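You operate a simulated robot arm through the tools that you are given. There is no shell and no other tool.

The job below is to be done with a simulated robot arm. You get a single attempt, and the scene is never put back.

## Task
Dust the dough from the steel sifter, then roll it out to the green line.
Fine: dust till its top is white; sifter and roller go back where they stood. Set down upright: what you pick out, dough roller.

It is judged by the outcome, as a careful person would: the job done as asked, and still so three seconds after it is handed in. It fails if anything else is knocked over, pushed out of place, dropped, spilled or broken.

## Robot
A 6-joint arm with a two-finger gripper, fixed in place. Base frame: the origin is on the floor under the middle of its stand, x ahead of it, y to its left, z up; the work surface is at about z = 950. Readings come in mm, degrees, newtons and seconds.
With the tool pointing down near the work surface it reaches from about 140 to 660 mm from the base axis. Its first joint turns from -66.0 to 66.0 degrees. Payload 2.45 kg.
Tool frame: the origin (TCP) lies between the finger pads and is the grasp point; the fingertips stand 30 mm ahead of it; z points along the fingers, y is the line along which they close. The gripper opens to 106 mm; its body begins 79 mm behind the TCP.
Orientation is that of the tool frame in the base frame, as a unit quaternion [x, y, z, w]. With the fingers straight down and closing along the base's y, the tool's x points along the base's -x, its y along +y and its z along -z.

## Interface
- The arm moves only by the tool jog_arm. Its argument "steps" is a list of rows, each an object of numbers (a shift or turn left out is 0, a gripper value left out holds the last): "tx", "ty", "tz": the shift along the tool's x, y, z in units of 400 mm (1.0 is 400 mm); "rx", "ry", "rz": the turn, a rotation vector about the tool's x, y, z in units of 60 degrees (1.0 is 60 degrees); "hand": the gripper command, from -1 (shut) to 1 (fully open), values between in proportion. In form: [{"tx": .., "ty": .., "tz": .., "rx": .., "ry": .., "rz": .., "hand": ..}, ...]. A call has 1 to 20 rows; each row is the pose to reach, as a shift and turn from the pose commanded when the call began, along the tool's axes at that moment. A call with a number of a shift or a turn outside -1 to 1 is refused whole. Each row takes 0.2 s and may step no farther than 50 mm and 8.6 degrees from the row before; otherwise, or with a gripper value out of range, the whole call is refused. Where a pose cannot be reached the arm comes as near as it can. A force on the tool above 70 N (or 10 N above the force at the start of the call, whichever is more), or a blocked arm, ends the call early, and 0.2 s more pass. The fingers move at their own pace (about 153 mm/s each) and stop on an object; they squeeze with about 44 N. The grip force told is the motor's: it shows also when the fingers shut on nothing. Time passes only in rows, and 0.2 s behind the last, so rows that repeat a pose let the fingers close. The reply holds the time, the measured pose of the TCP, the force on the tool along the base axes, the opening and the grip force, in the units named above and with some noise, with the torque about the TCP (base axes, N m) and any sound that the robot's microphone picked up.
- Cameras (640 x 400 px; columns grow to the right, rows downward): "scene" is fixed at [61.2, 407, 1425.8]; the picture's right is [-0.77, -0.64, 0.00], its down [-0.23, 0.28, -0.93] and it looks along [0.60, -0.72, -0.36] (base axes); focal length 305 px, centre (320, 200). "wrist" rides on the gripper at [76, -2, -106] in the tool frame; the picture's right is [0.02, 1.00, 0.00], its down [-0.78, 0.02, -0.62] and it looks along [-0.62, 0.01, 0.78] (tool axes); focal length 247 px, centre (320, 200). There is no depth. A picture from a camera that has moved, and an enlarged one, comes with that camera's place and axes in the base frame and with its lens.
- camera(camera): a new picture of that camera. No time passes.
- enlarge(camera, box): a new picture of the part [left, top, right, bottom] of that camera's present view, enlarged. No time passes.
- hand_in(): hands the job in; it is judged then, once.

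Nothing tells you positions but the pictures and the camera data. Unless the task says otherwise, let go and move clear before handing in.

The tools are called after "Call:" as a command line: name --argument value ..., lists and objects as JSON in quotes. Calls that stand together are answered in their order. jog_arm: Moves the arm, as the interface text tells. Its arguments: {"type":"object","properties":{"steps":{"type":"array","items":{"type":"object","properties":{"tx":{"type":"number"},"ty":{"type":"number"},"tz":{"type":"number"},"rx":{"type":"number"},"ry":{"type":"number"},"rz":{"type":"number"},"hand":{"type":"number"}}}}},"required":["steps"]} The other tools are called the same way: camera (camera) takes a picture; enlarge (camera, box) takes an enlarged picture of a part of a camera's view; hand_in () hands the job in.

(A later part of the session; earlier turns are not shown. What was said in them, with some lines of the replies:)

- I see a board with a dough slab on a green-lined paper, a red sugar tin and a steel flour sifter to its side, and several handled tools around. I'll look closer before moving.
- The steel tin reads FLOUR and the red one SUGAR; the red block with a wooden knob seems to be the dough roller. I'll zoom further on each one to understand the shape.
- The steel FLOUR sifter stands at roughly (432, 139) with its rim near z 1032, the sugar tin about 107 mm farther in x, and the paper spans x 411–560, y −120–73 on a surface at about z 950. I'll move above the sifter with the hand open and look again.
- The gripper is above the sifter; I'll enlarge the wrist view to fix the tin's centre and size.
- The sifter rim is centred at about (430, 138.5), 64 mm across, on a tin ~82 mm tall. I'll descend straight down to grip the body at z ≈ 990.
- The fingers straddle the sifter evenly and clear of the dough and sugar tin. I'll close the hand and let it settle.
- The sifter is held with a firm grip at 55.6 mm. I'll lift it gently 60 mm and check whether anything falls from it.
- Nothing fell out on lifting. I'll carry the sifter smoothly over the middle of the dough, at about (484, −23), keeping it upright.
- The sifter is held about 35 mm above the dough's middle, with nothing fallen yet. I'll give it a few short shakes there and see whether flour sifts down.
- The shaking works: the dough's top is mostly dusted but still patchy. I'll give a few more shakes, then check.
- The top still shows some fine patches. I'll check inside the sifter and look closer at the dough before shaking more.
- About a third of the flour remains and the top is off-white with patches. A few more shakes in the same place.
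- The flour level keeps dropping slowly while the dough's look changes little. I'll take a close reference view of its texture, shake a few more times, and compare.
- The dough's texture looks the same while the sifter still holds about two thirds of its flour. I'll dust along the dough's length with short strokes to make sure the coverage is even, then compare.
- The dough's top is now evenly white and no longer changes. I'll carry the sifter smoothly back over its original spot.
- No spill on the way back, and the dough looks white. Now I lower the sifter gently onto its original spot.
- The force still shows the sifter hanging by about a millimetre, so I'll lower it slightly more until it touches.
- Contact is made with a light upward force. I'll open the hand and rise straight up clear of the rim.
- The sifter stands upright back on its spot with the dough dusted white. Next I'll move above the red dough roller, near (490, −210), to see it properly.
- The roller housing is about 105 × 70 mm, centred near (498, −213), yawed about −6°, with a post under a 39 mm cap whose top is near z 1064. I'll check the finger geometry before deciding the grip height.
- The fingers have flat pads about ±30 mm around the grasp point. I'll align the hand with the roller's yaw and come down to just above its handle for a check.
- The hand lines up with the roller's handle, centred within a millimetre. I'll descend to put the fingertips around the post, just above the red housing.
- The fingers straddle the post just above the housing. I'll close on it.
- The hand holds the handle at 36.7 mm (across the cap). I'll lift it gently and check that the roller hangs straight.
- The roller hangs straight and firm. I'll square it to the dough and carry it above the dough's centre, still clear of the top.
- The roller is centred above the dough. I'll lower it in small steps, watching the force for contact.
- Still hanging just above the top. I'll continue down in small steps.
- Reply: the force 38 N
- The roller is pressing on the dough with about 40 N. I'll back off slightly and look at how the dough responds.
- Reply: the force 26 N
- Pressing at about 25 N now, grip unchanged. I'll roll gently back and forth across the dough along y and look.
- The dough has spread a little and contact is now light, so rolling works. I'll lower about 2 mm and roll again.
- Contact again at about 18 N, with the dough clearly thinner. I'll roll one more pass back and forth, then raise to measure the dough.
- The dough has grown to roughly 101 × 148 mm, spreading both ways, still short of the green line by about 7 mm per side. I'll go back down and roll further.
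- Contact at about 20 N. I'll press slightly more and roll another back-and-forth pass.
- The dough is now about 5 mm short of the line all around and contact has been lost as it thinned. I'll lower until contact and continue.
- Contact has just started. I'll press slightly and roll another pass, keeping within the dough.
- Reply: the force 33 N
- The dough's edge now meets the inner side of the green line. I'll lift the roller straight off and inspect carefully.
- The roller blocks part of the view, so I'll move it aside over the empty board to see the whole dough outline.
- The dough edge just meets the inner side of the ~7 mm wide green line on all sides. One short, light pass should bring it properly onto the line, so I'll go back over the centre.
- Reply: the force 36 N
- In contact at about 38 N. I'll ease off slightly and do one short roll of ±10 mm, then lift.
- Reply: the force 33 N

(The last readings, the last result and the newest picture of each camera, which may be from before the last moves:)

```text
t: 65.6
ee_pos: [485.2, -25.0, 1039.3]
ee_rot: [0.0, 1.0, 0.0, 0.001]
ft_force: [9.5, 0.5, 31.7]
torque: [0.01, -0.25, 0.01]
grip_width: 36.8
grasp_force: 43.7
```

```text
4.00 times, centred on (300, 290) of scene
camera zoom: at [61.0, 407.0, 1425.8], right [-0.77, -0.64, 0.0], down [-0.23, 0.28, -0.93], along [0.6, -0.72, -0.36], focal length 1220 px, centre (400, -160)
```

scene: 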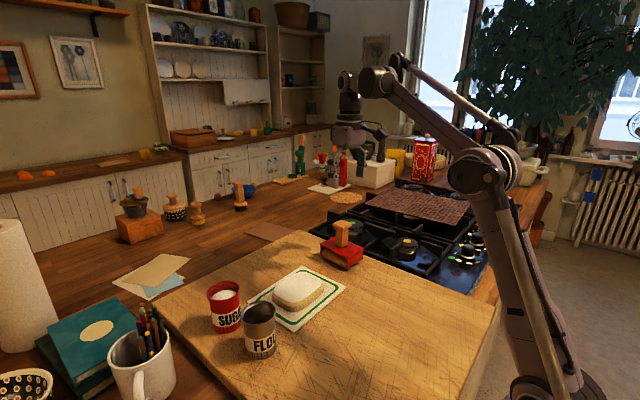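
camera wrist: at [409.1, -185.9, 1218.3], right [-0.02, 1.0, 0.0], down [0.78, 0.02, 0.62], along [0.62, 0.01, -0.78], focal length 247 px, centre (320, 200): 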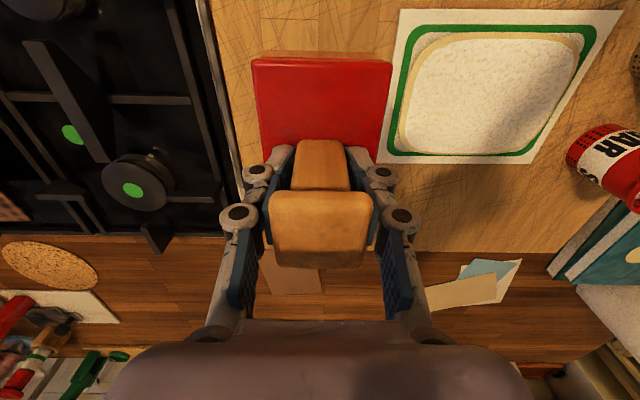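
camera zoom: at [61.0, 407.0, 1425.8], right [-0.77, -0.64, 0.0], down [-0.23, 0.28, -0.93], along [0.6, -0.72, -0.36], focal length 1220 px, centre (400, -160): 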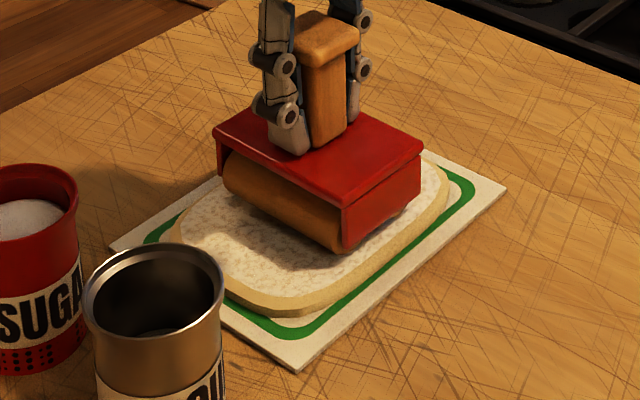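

The dough edge now sits about a third of the way onto the green line. I'll lift straight off and move aside to verify.

Call:
jog_arm --steps '[{"tz": -0.015}, {"tz": -0.06}, {"tz": -0.12}, {"tz": -0.18}, {"tz": -0.18, "ty": -0.08}, {"tz": -0.18, "ty": -0.18}, {"tz": -0.18, "ty": -0.28}, {"tz": -0.18, "ty": -0.36}, {"tz": -0.18, "ty": -0.4}, {"tz": -0.18, "ty": -0.4}]'

Call:
enlarge --camera "wrist" --box '[370, 0, 570, 200]'

Call:
enlarge --camera "wrist" --box '[450, 10, 570, 70]'

Call:
enlarge --camera "wrist" --box '[380, 90, 470, 170]'

Call:
enlarge --camera "scene" --box '[240, 240, 360, 340]'

Call:
enlarge --camera "scene" --box '[290, 280, 360, 335]'

```text
t: 67.8
ee_pos: [483.3, -185.2, 1111.1]
ee_rot: [0.001, 1.0, 0.0, 0.0]
ft_force: [0.1, 0.1, -4.1]
torque: [0.0, -0.03, 0.03]
grip_width: 36.8
grasp_force: 43.4
```

```text
2.00 times, centred on (470, 100) of wrist
camera zoom: at [406.3, -186.5, 1216.6], right [-0.02, 1.0, 0.0], down [0.78, 0.02, 0.62], along [0.62, 0.01, -0.78], focal length 494 px, centre (20, 400)
```

zoom: 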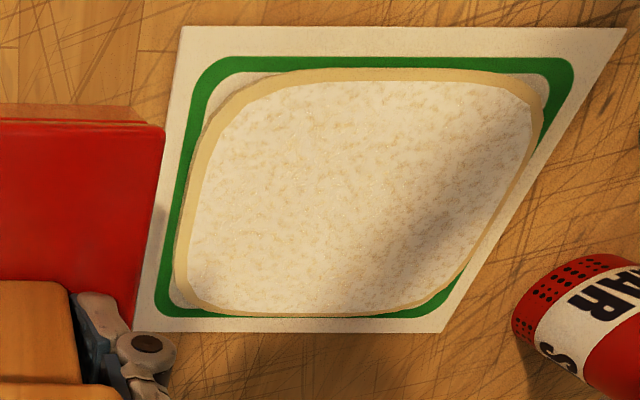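

```text
5.33 times, centred on (510, 40) of wrist
camera zoom: at [406.3, -186.5, 1216.6], right [-0.02, 1.0, 0.0], down [0.78, 0.02, 0.62], along [0.62, 0.01, -0.78], focal length 1317 px, centre (-693, 1053)
```

zoom: 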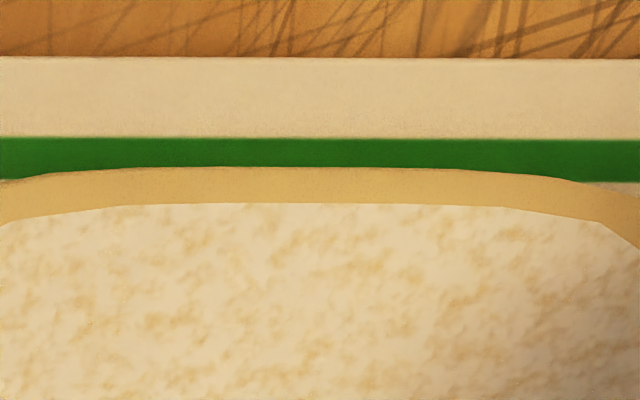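

```text
5.00 times, centred on (425, 130) of wrist
camera zoom: at [406.3, -186.5, 1216.6], right [-0.02, 1.0, 0.0], down [0.78, 0.02, 0.62], along [0.62, 0.01, -0.78], focal length 1235 px, centre (-205, 550)
```

zoom: 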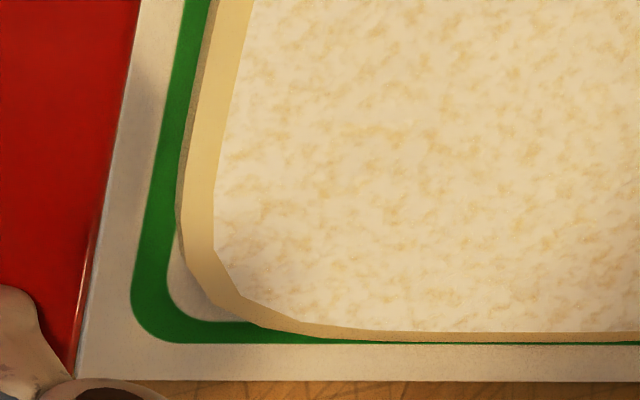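

```text
4.00 times, centred on (300, 290) of scene
camera zoom: at [61.3, 406.9, 1425.8], right [-0.77, -0.64, 0.0], down [-0.23, 0.28, -0.93], along [0.6, -0.72, -0.36], focal length 1220 px, centre (400, -160)
```

zoom: 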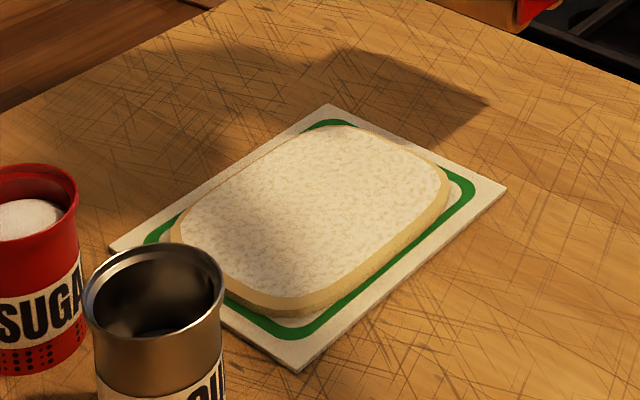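

```text
7.27 times, centred on (325, 308) of scene
camera zoom: at [61.3, 406.9, 1425.8], right [-0.77, -0.64, 0.0], down [-0.23, 0.28, -0.93], along [0.6, -0.72, -0.36], focal length 2218 px, centre (284, -582)
```

zoom: 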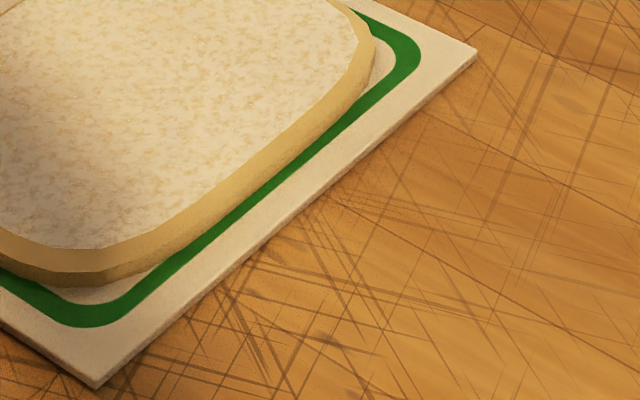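

The dough's edge now sits on the green line all round, and its top is still white. Next I'll carry the roller back above its original spot with its original yaw.

Call:
jog_arm --steps '[{"tx": -0.008, "ty": -0.02, "rz": 0.03}, {"tx": -0.02, "ty": -0.045, "rz": 0.06}, {"tx": -0.03, "ty": -0.065, "rz": 0.085}, {"tx": -0.03475, "ty": -0.075, "rz": 0.092}, {"tx": -0.03475, "ty": -0.075, "tz": 0.04, "rz": 0.092}, {"tx": -0.03475, "ty": -0.075, "tz": 0.1, "rz": 0.092}, {"tx": -0.03475, "ty": -0.075, "tz": 0.15, "rz": 0.092}, {"tx": -0.03475, "ty": -0.075, "tz": 0.18, "rz": 0.092}, {"tx": -0.03475, "ty": -0.075, "tz": 0.18, "rz": 0.092}]'

Call:
enlarge --camera "scene" --box '[290, 170, 390, 280]'

Call:
camera --camera "wrist"

```text
t: 69.8
ee_pos: [498.3, -214.2, 1039.6]
ee_rot: [0.049, 0.999, 0.0, 0.0]
ft_force: [0.3, 0.5, -3.3]
torque: [0.01, 0.0, 0.01]
grip_width: 36.6
grasp_force: 44.2
```

```text
3.64 times, centred on (340, 225) of scene
camera zoom: at [61.3, 407.0, 1425.8], right [-0.77, -0.64, 0.0], down [-0.23, 0.28, -0.93], along [0.6, -0.72, -0.36], focal length 1109 px, centre (247, 109)
```

zoom: 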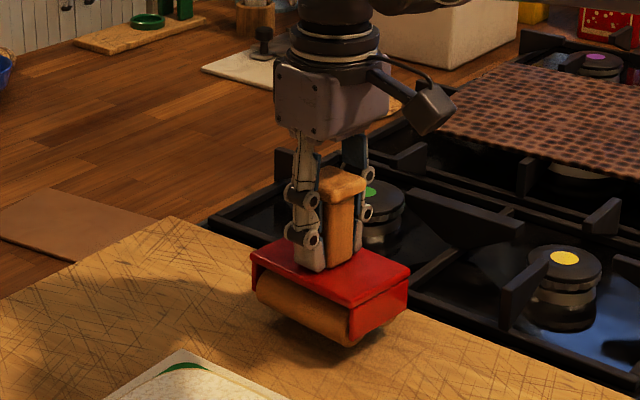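

```text
taken
camera wrist: at [421.5, -208.8, 1145.8], right [0.08, 1.0, 0.0], down [0.78, -0.06, 0.62], along [0.62, -0.05, -0.78], focal length 247 px, centre (320, 200)
```

wrist: 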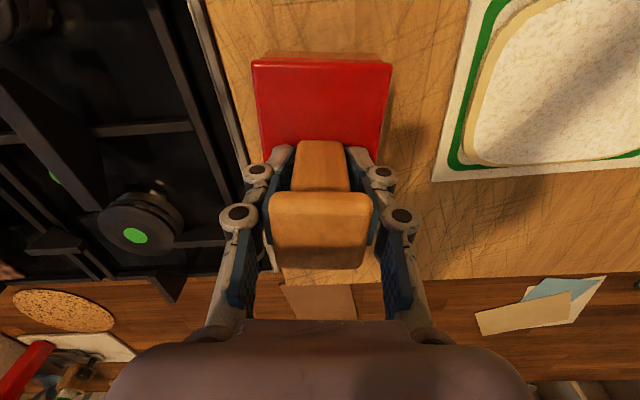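

The roller is about 9 mm above its spot and straight. I'll lower it gently, watching for touch.

Call:
jog_arm --steps '[{"tz": 0.006}, {"tz": 0.012}, {"tz": 0.017}, {"tz": 0.019}, {"tz": 0.019}]'

Call:
enlarge --camera "scene" --box '[300, 210, 380, 280]'

```text
t: 71.0
ee_pos: [497.8, -214.3, 1031.8]
ee_rot: [0.048, 0.999, 0.0, -0.001]
ft_force: [0.2, 0.2, -3.8]
torque: [-0.02, -0.02, 0.02]
grip_width: 36.6
grasp_force: 44.0
```

```text
5.71 times, centred on (340, 245) of scene
camera zoom: at [61.3, 407.0, 1425.8], right [-0.77, -0.64, 0.0], down [-0.23, 0.28, -0.93], along [0.6, -0.72, -0.36], focal length 1743 px, centre (206, -57)
```

zoom: 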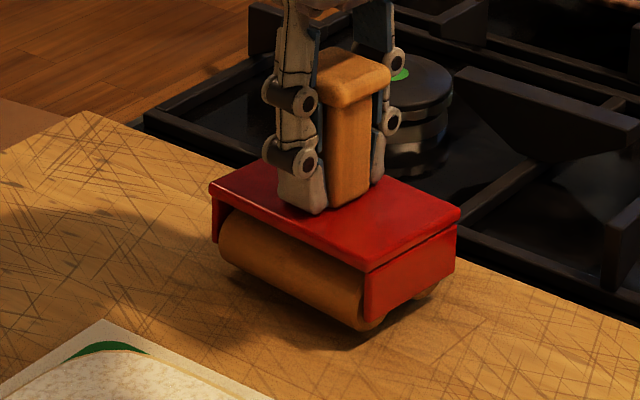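

Compared with the first picture it sits about 2 mm toward −y and is still just off the surface. I'll nudge it +1.5 mm in y and lower to contact.

Call:
jog_arm --steps '[{"ty": 0.00375}, {"ty": 0.00375, "tz": 0.0025}, {"ty": 0.00375, "tz": 0.004}, {"ty": 0.00375, "tz": 0.004}]'

Call:
enlarge --camera "scene" --box '[300, 210, 380, 280]'

```text
t: 72.0
ee_pos: [498.1, -211.7, 1029.6]
ee_rot: [0.049, 0.999, -0.001, 0.001]
ft_force: [0.6, 0.3, -2.5]
torque: [0.01, 0.02, 0.0]
grip_width: 36.8
grasp_force: 43.5
```

```text
5.71 times, centred on (340, 245) of scene
camera zoom: at [61.3, 407.0, 1425.8], right [-0.77, -0.64, 0.0], down [-0.23, 0.28, -0.93], along [0.6, -0.72, -0.36], focal length 1743 px, centre (206, -57)
```

zoom: 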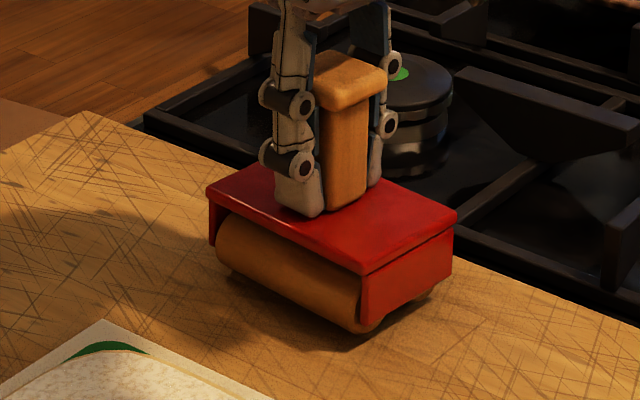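

The position matches the original columns now, still hanging slightly. I continue down in small steps.

Call:
jog_arm --steps '[{"tz": 0.0025}, {"tz": 0.004}, {"tz": 0.004}]'

```text
t: 72.8
ee_pos: [498.8, -212.2, 1028.0]
ee_rot: [0.049, 0.999, 0.001, 0.001]
ft_force: [-0.2, -0.7, -2.5]
torque: [0.0, 0.02, 0.02]
grip_width: 36.8
grasp_force: 43.9
```

Call:
jog_arm --steps '[{"tz": 0.002}, {"tz": 0.004}, {"tz": 0.004}]'

Call:
enlarge --camera "scene" --box '[300, 210, 380, 280]'

```text
t: 73.6
ee_pos: [499.6, -211.4, 1027.8]
ee_rot: [0.049, 0.999, 0.001, 0.0]
ft_force: [4.6, -1.1, 30.9]
torque: [0.06, 0.34, -0.06]
grip_width: 37.0
grasp_force: 44.4
```

```text
5.71 times, centred on (340, 245) of scene
camera zoom: at [60.9, 407.1, 1425.8], right [-0.77, -0.64, 0.0], down [-0.23, 0.28, -0.93], along [0.6, -0.72, -0.36], focal length 1743 px, centre (206, -57)
```

zoom: 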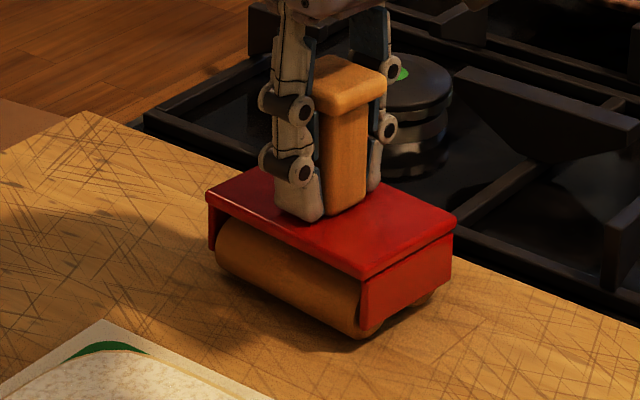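

Firm contact, and the roller lines up with its original outline. I'll ease the pressure, open the hand, and rise straight up.

Call:
jog_arm --steps '[{"tz": -0.0015}, {"tz": -0.002}, {"tz": -0.002, "hand": -0.1}, {"tz": -0.002, "hand": 0.3}, {"tz": -0.002, "hand": 0.7}, {"tz": -0.002, "hand": 1}, {"tz": -0.002, "hand": 1}, {"tz": -0.03, "hand": 1}, {"tz": -0.1, "hand": 1}, {"tz": -0.2, "hand": 1}, {"tz": -0.3, "hand": 1}, {"tz": -0.4, "hand": 1}, {"tz": -0.4, "hand": 1}]'

Call:
camera --camera "wrist"

Call:
enlarge --camera "scene" --box '[300, 210, 380, 280]'

Call:
enlarge --camera "scene" --box '[180, 200, 380, 370]'

```text
t: 76.4
ee_pos: [497.5, -212.2, 1188.4]
ee_rot: [0.049, 0.999, 0.0, 0.0]
ft_force: [-0.4, -0.4, -0.7]
torque: [0.03, -0.03, 0.03]
grip_width: 106.1
grasp_force: 0.0
```

```text
taken
camera wrist: at [421.8, -206.8, 1294.2], right [0.08, 1.0, 0.0], down [0.78, -0.06, 0.62], along [0.62, -0.05, -0.78], focal length 247 px, centre (320, 200)
```

wrist: 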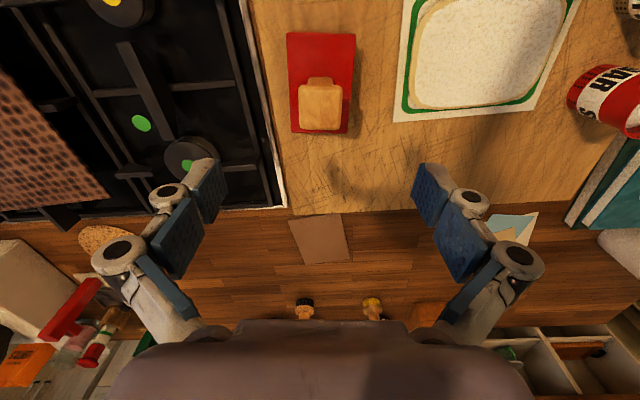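

```text
5.71 times, centred on (340, 245) of scene
camera zoom: at [61.2, 407.0, 1425.8], right [-0.77, -0.64, 0.0], down [-0.23, 0.28, -0.93], along [0.6, -0.72, -0.36], focal length 1743 px, centre (206, -57)
```

zoom: 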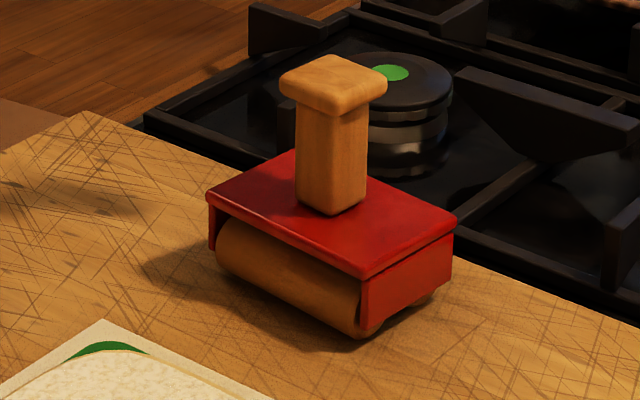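

```text
2.35 times, centred on (280, 285) of scene
camera zoom: at [61.2, 407.0, 1425.8], right [-0.77, -0.64, 0.0], down [-0.23, 0.28, -0.93], along [0.6, -0.72, -0.36], focal length 718 px, centre (414, 0)
```

zoom: 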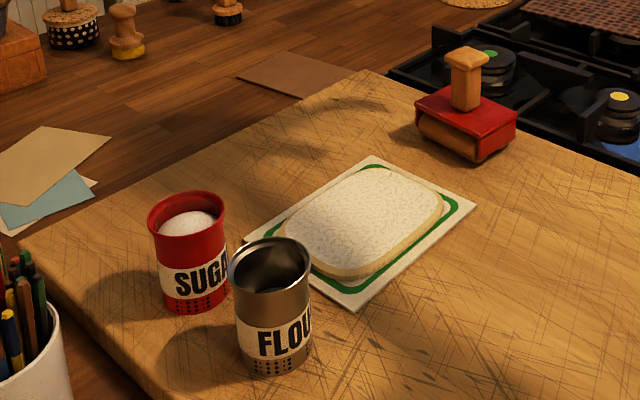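

The roller and sifter match their original places and stand upright. I'll move up and over to check the dough from above one last time.

Call:
jog_arm --steps '[{"tz": -0.05}, {"tz": -0.1, "rz": -0.05, "ty": 0.05}, {"tz": -0.15, "rz": -0.092, "ty": 0.15, "tx": 0.05}, {"tz": -0.2, "rz": -0.092, "ty": 0.25, "tx": 0.1}, {"tz": -0.2, "rz": -0.092, "ty": 0.35, "tx": 0.15}, {"tz": -0.2, "rz": -0.092, "ty": 0.45, "tx": 0.2}, {"tz": -0.2, "rz": -0.092, "ty": 0.45, "tx": 0.25}, {"tz": -0.2, "rz": -0.092, "ty": 0.45, "tx": 0.25}]'

Call:
camera --camera "wrist"

Call:
camera --camera "scene"

```text
t: 78.2
ee_pos: [416.9, -24.4, 1265.4]
ee_rot: [0.0, 1.0, 0.0, 0.0]
ft_force: [1.2, -0.3, 0.4]
torque: [-0.03, 0.0, 0.03]
grip_width: 105.9
grasp_force: 0.1
```

```text
taken
camera wrist: at [340.6, -25.2, 1372.1], right [-0.02, 1.0, 0.0], down [0.78, 0.02, 0.62], along [0.62, 0.01, -0.78], focal length 247 px, centre (320, 200)
```

wrist: 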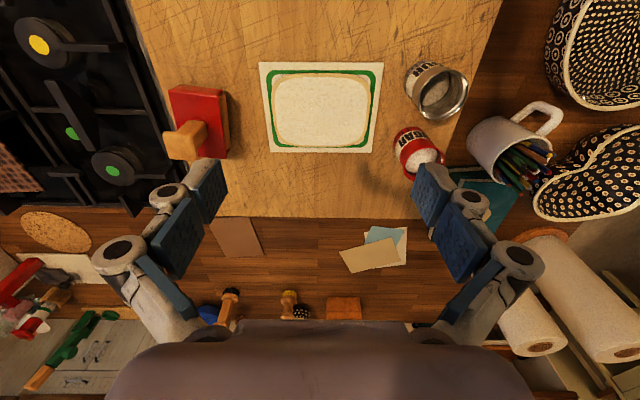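

```text
taken
```

scene: 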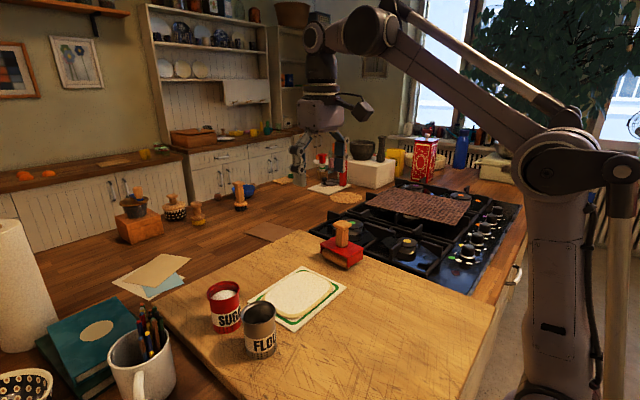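

Call:
enlarge --camera "wrist" --box '[250, 50, 390, 165]'

Call:
enlarge --camera "scene" --box '[195, 270, 295, 370]'

```text
3.48 times, centred on (320, 108) of wrist
camera zoom: at [340.6, -25.2, 1372.1], right [-0.02, 1.0, 0.0], down [0.78, 0.02, 0.62], along [0.62, 0.01, -0.78], focal length 859 px, centre (320, 522)
```

zoom: 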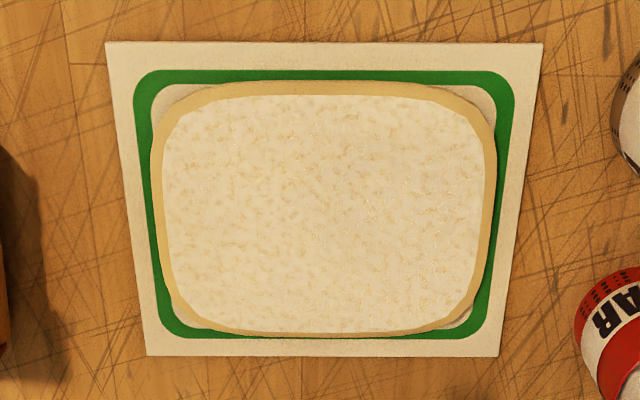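

```text
4.00 times, centred on (245, 320) of scene
camera zoom: at [61.2, 407.0, 1425.8], right [-0.77, -0.64, 0.0], down [-0.23, 0.28, -0.93], along [0.6, -0.72, -0.36], focal length 1220 px, centre (620, -280)
```

zoom: 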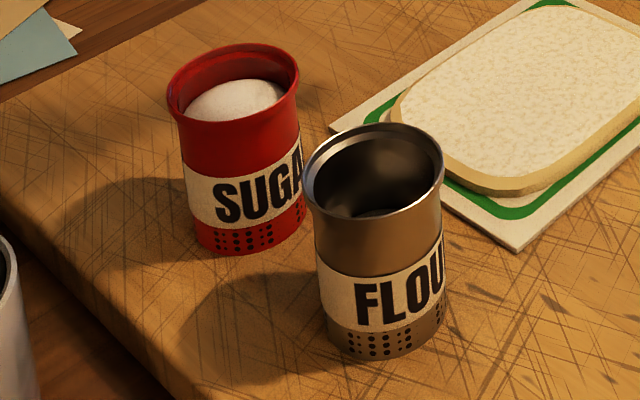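

The dough is white on top and its edge lies on the green line on all four sides. The sifter and roller stand upright within a millimetre or two of where they were, nothing else has moved, and the arm is clear, so I'm handing in.

Call:
hand_in

```text
The job is handed in.
```

The dough is dusted white on top and rolled out so its edge lies on the green line on all four sides. I handed the job in; the reply gave no verdict.

- **Dusting:** I shook the steel flour sifter over the dough until its look stopped changing. The top is white all over, though a fine tan mottling still shows close up. I saw no flour on the board or paper. The sifter still holds roughly two thirds of its flour.
- **Rolling:** The edge sits about a third of the way onto the line at the front. The other sides look about the same, and nowhere does it pass the outer edge. The dough's corners are rounder than the line's.
- **Putting back:** The sifter and the roller both stand upright within a millimetre or two of where they started. I saw nothing else move, and the gripper is open and clear of everything.
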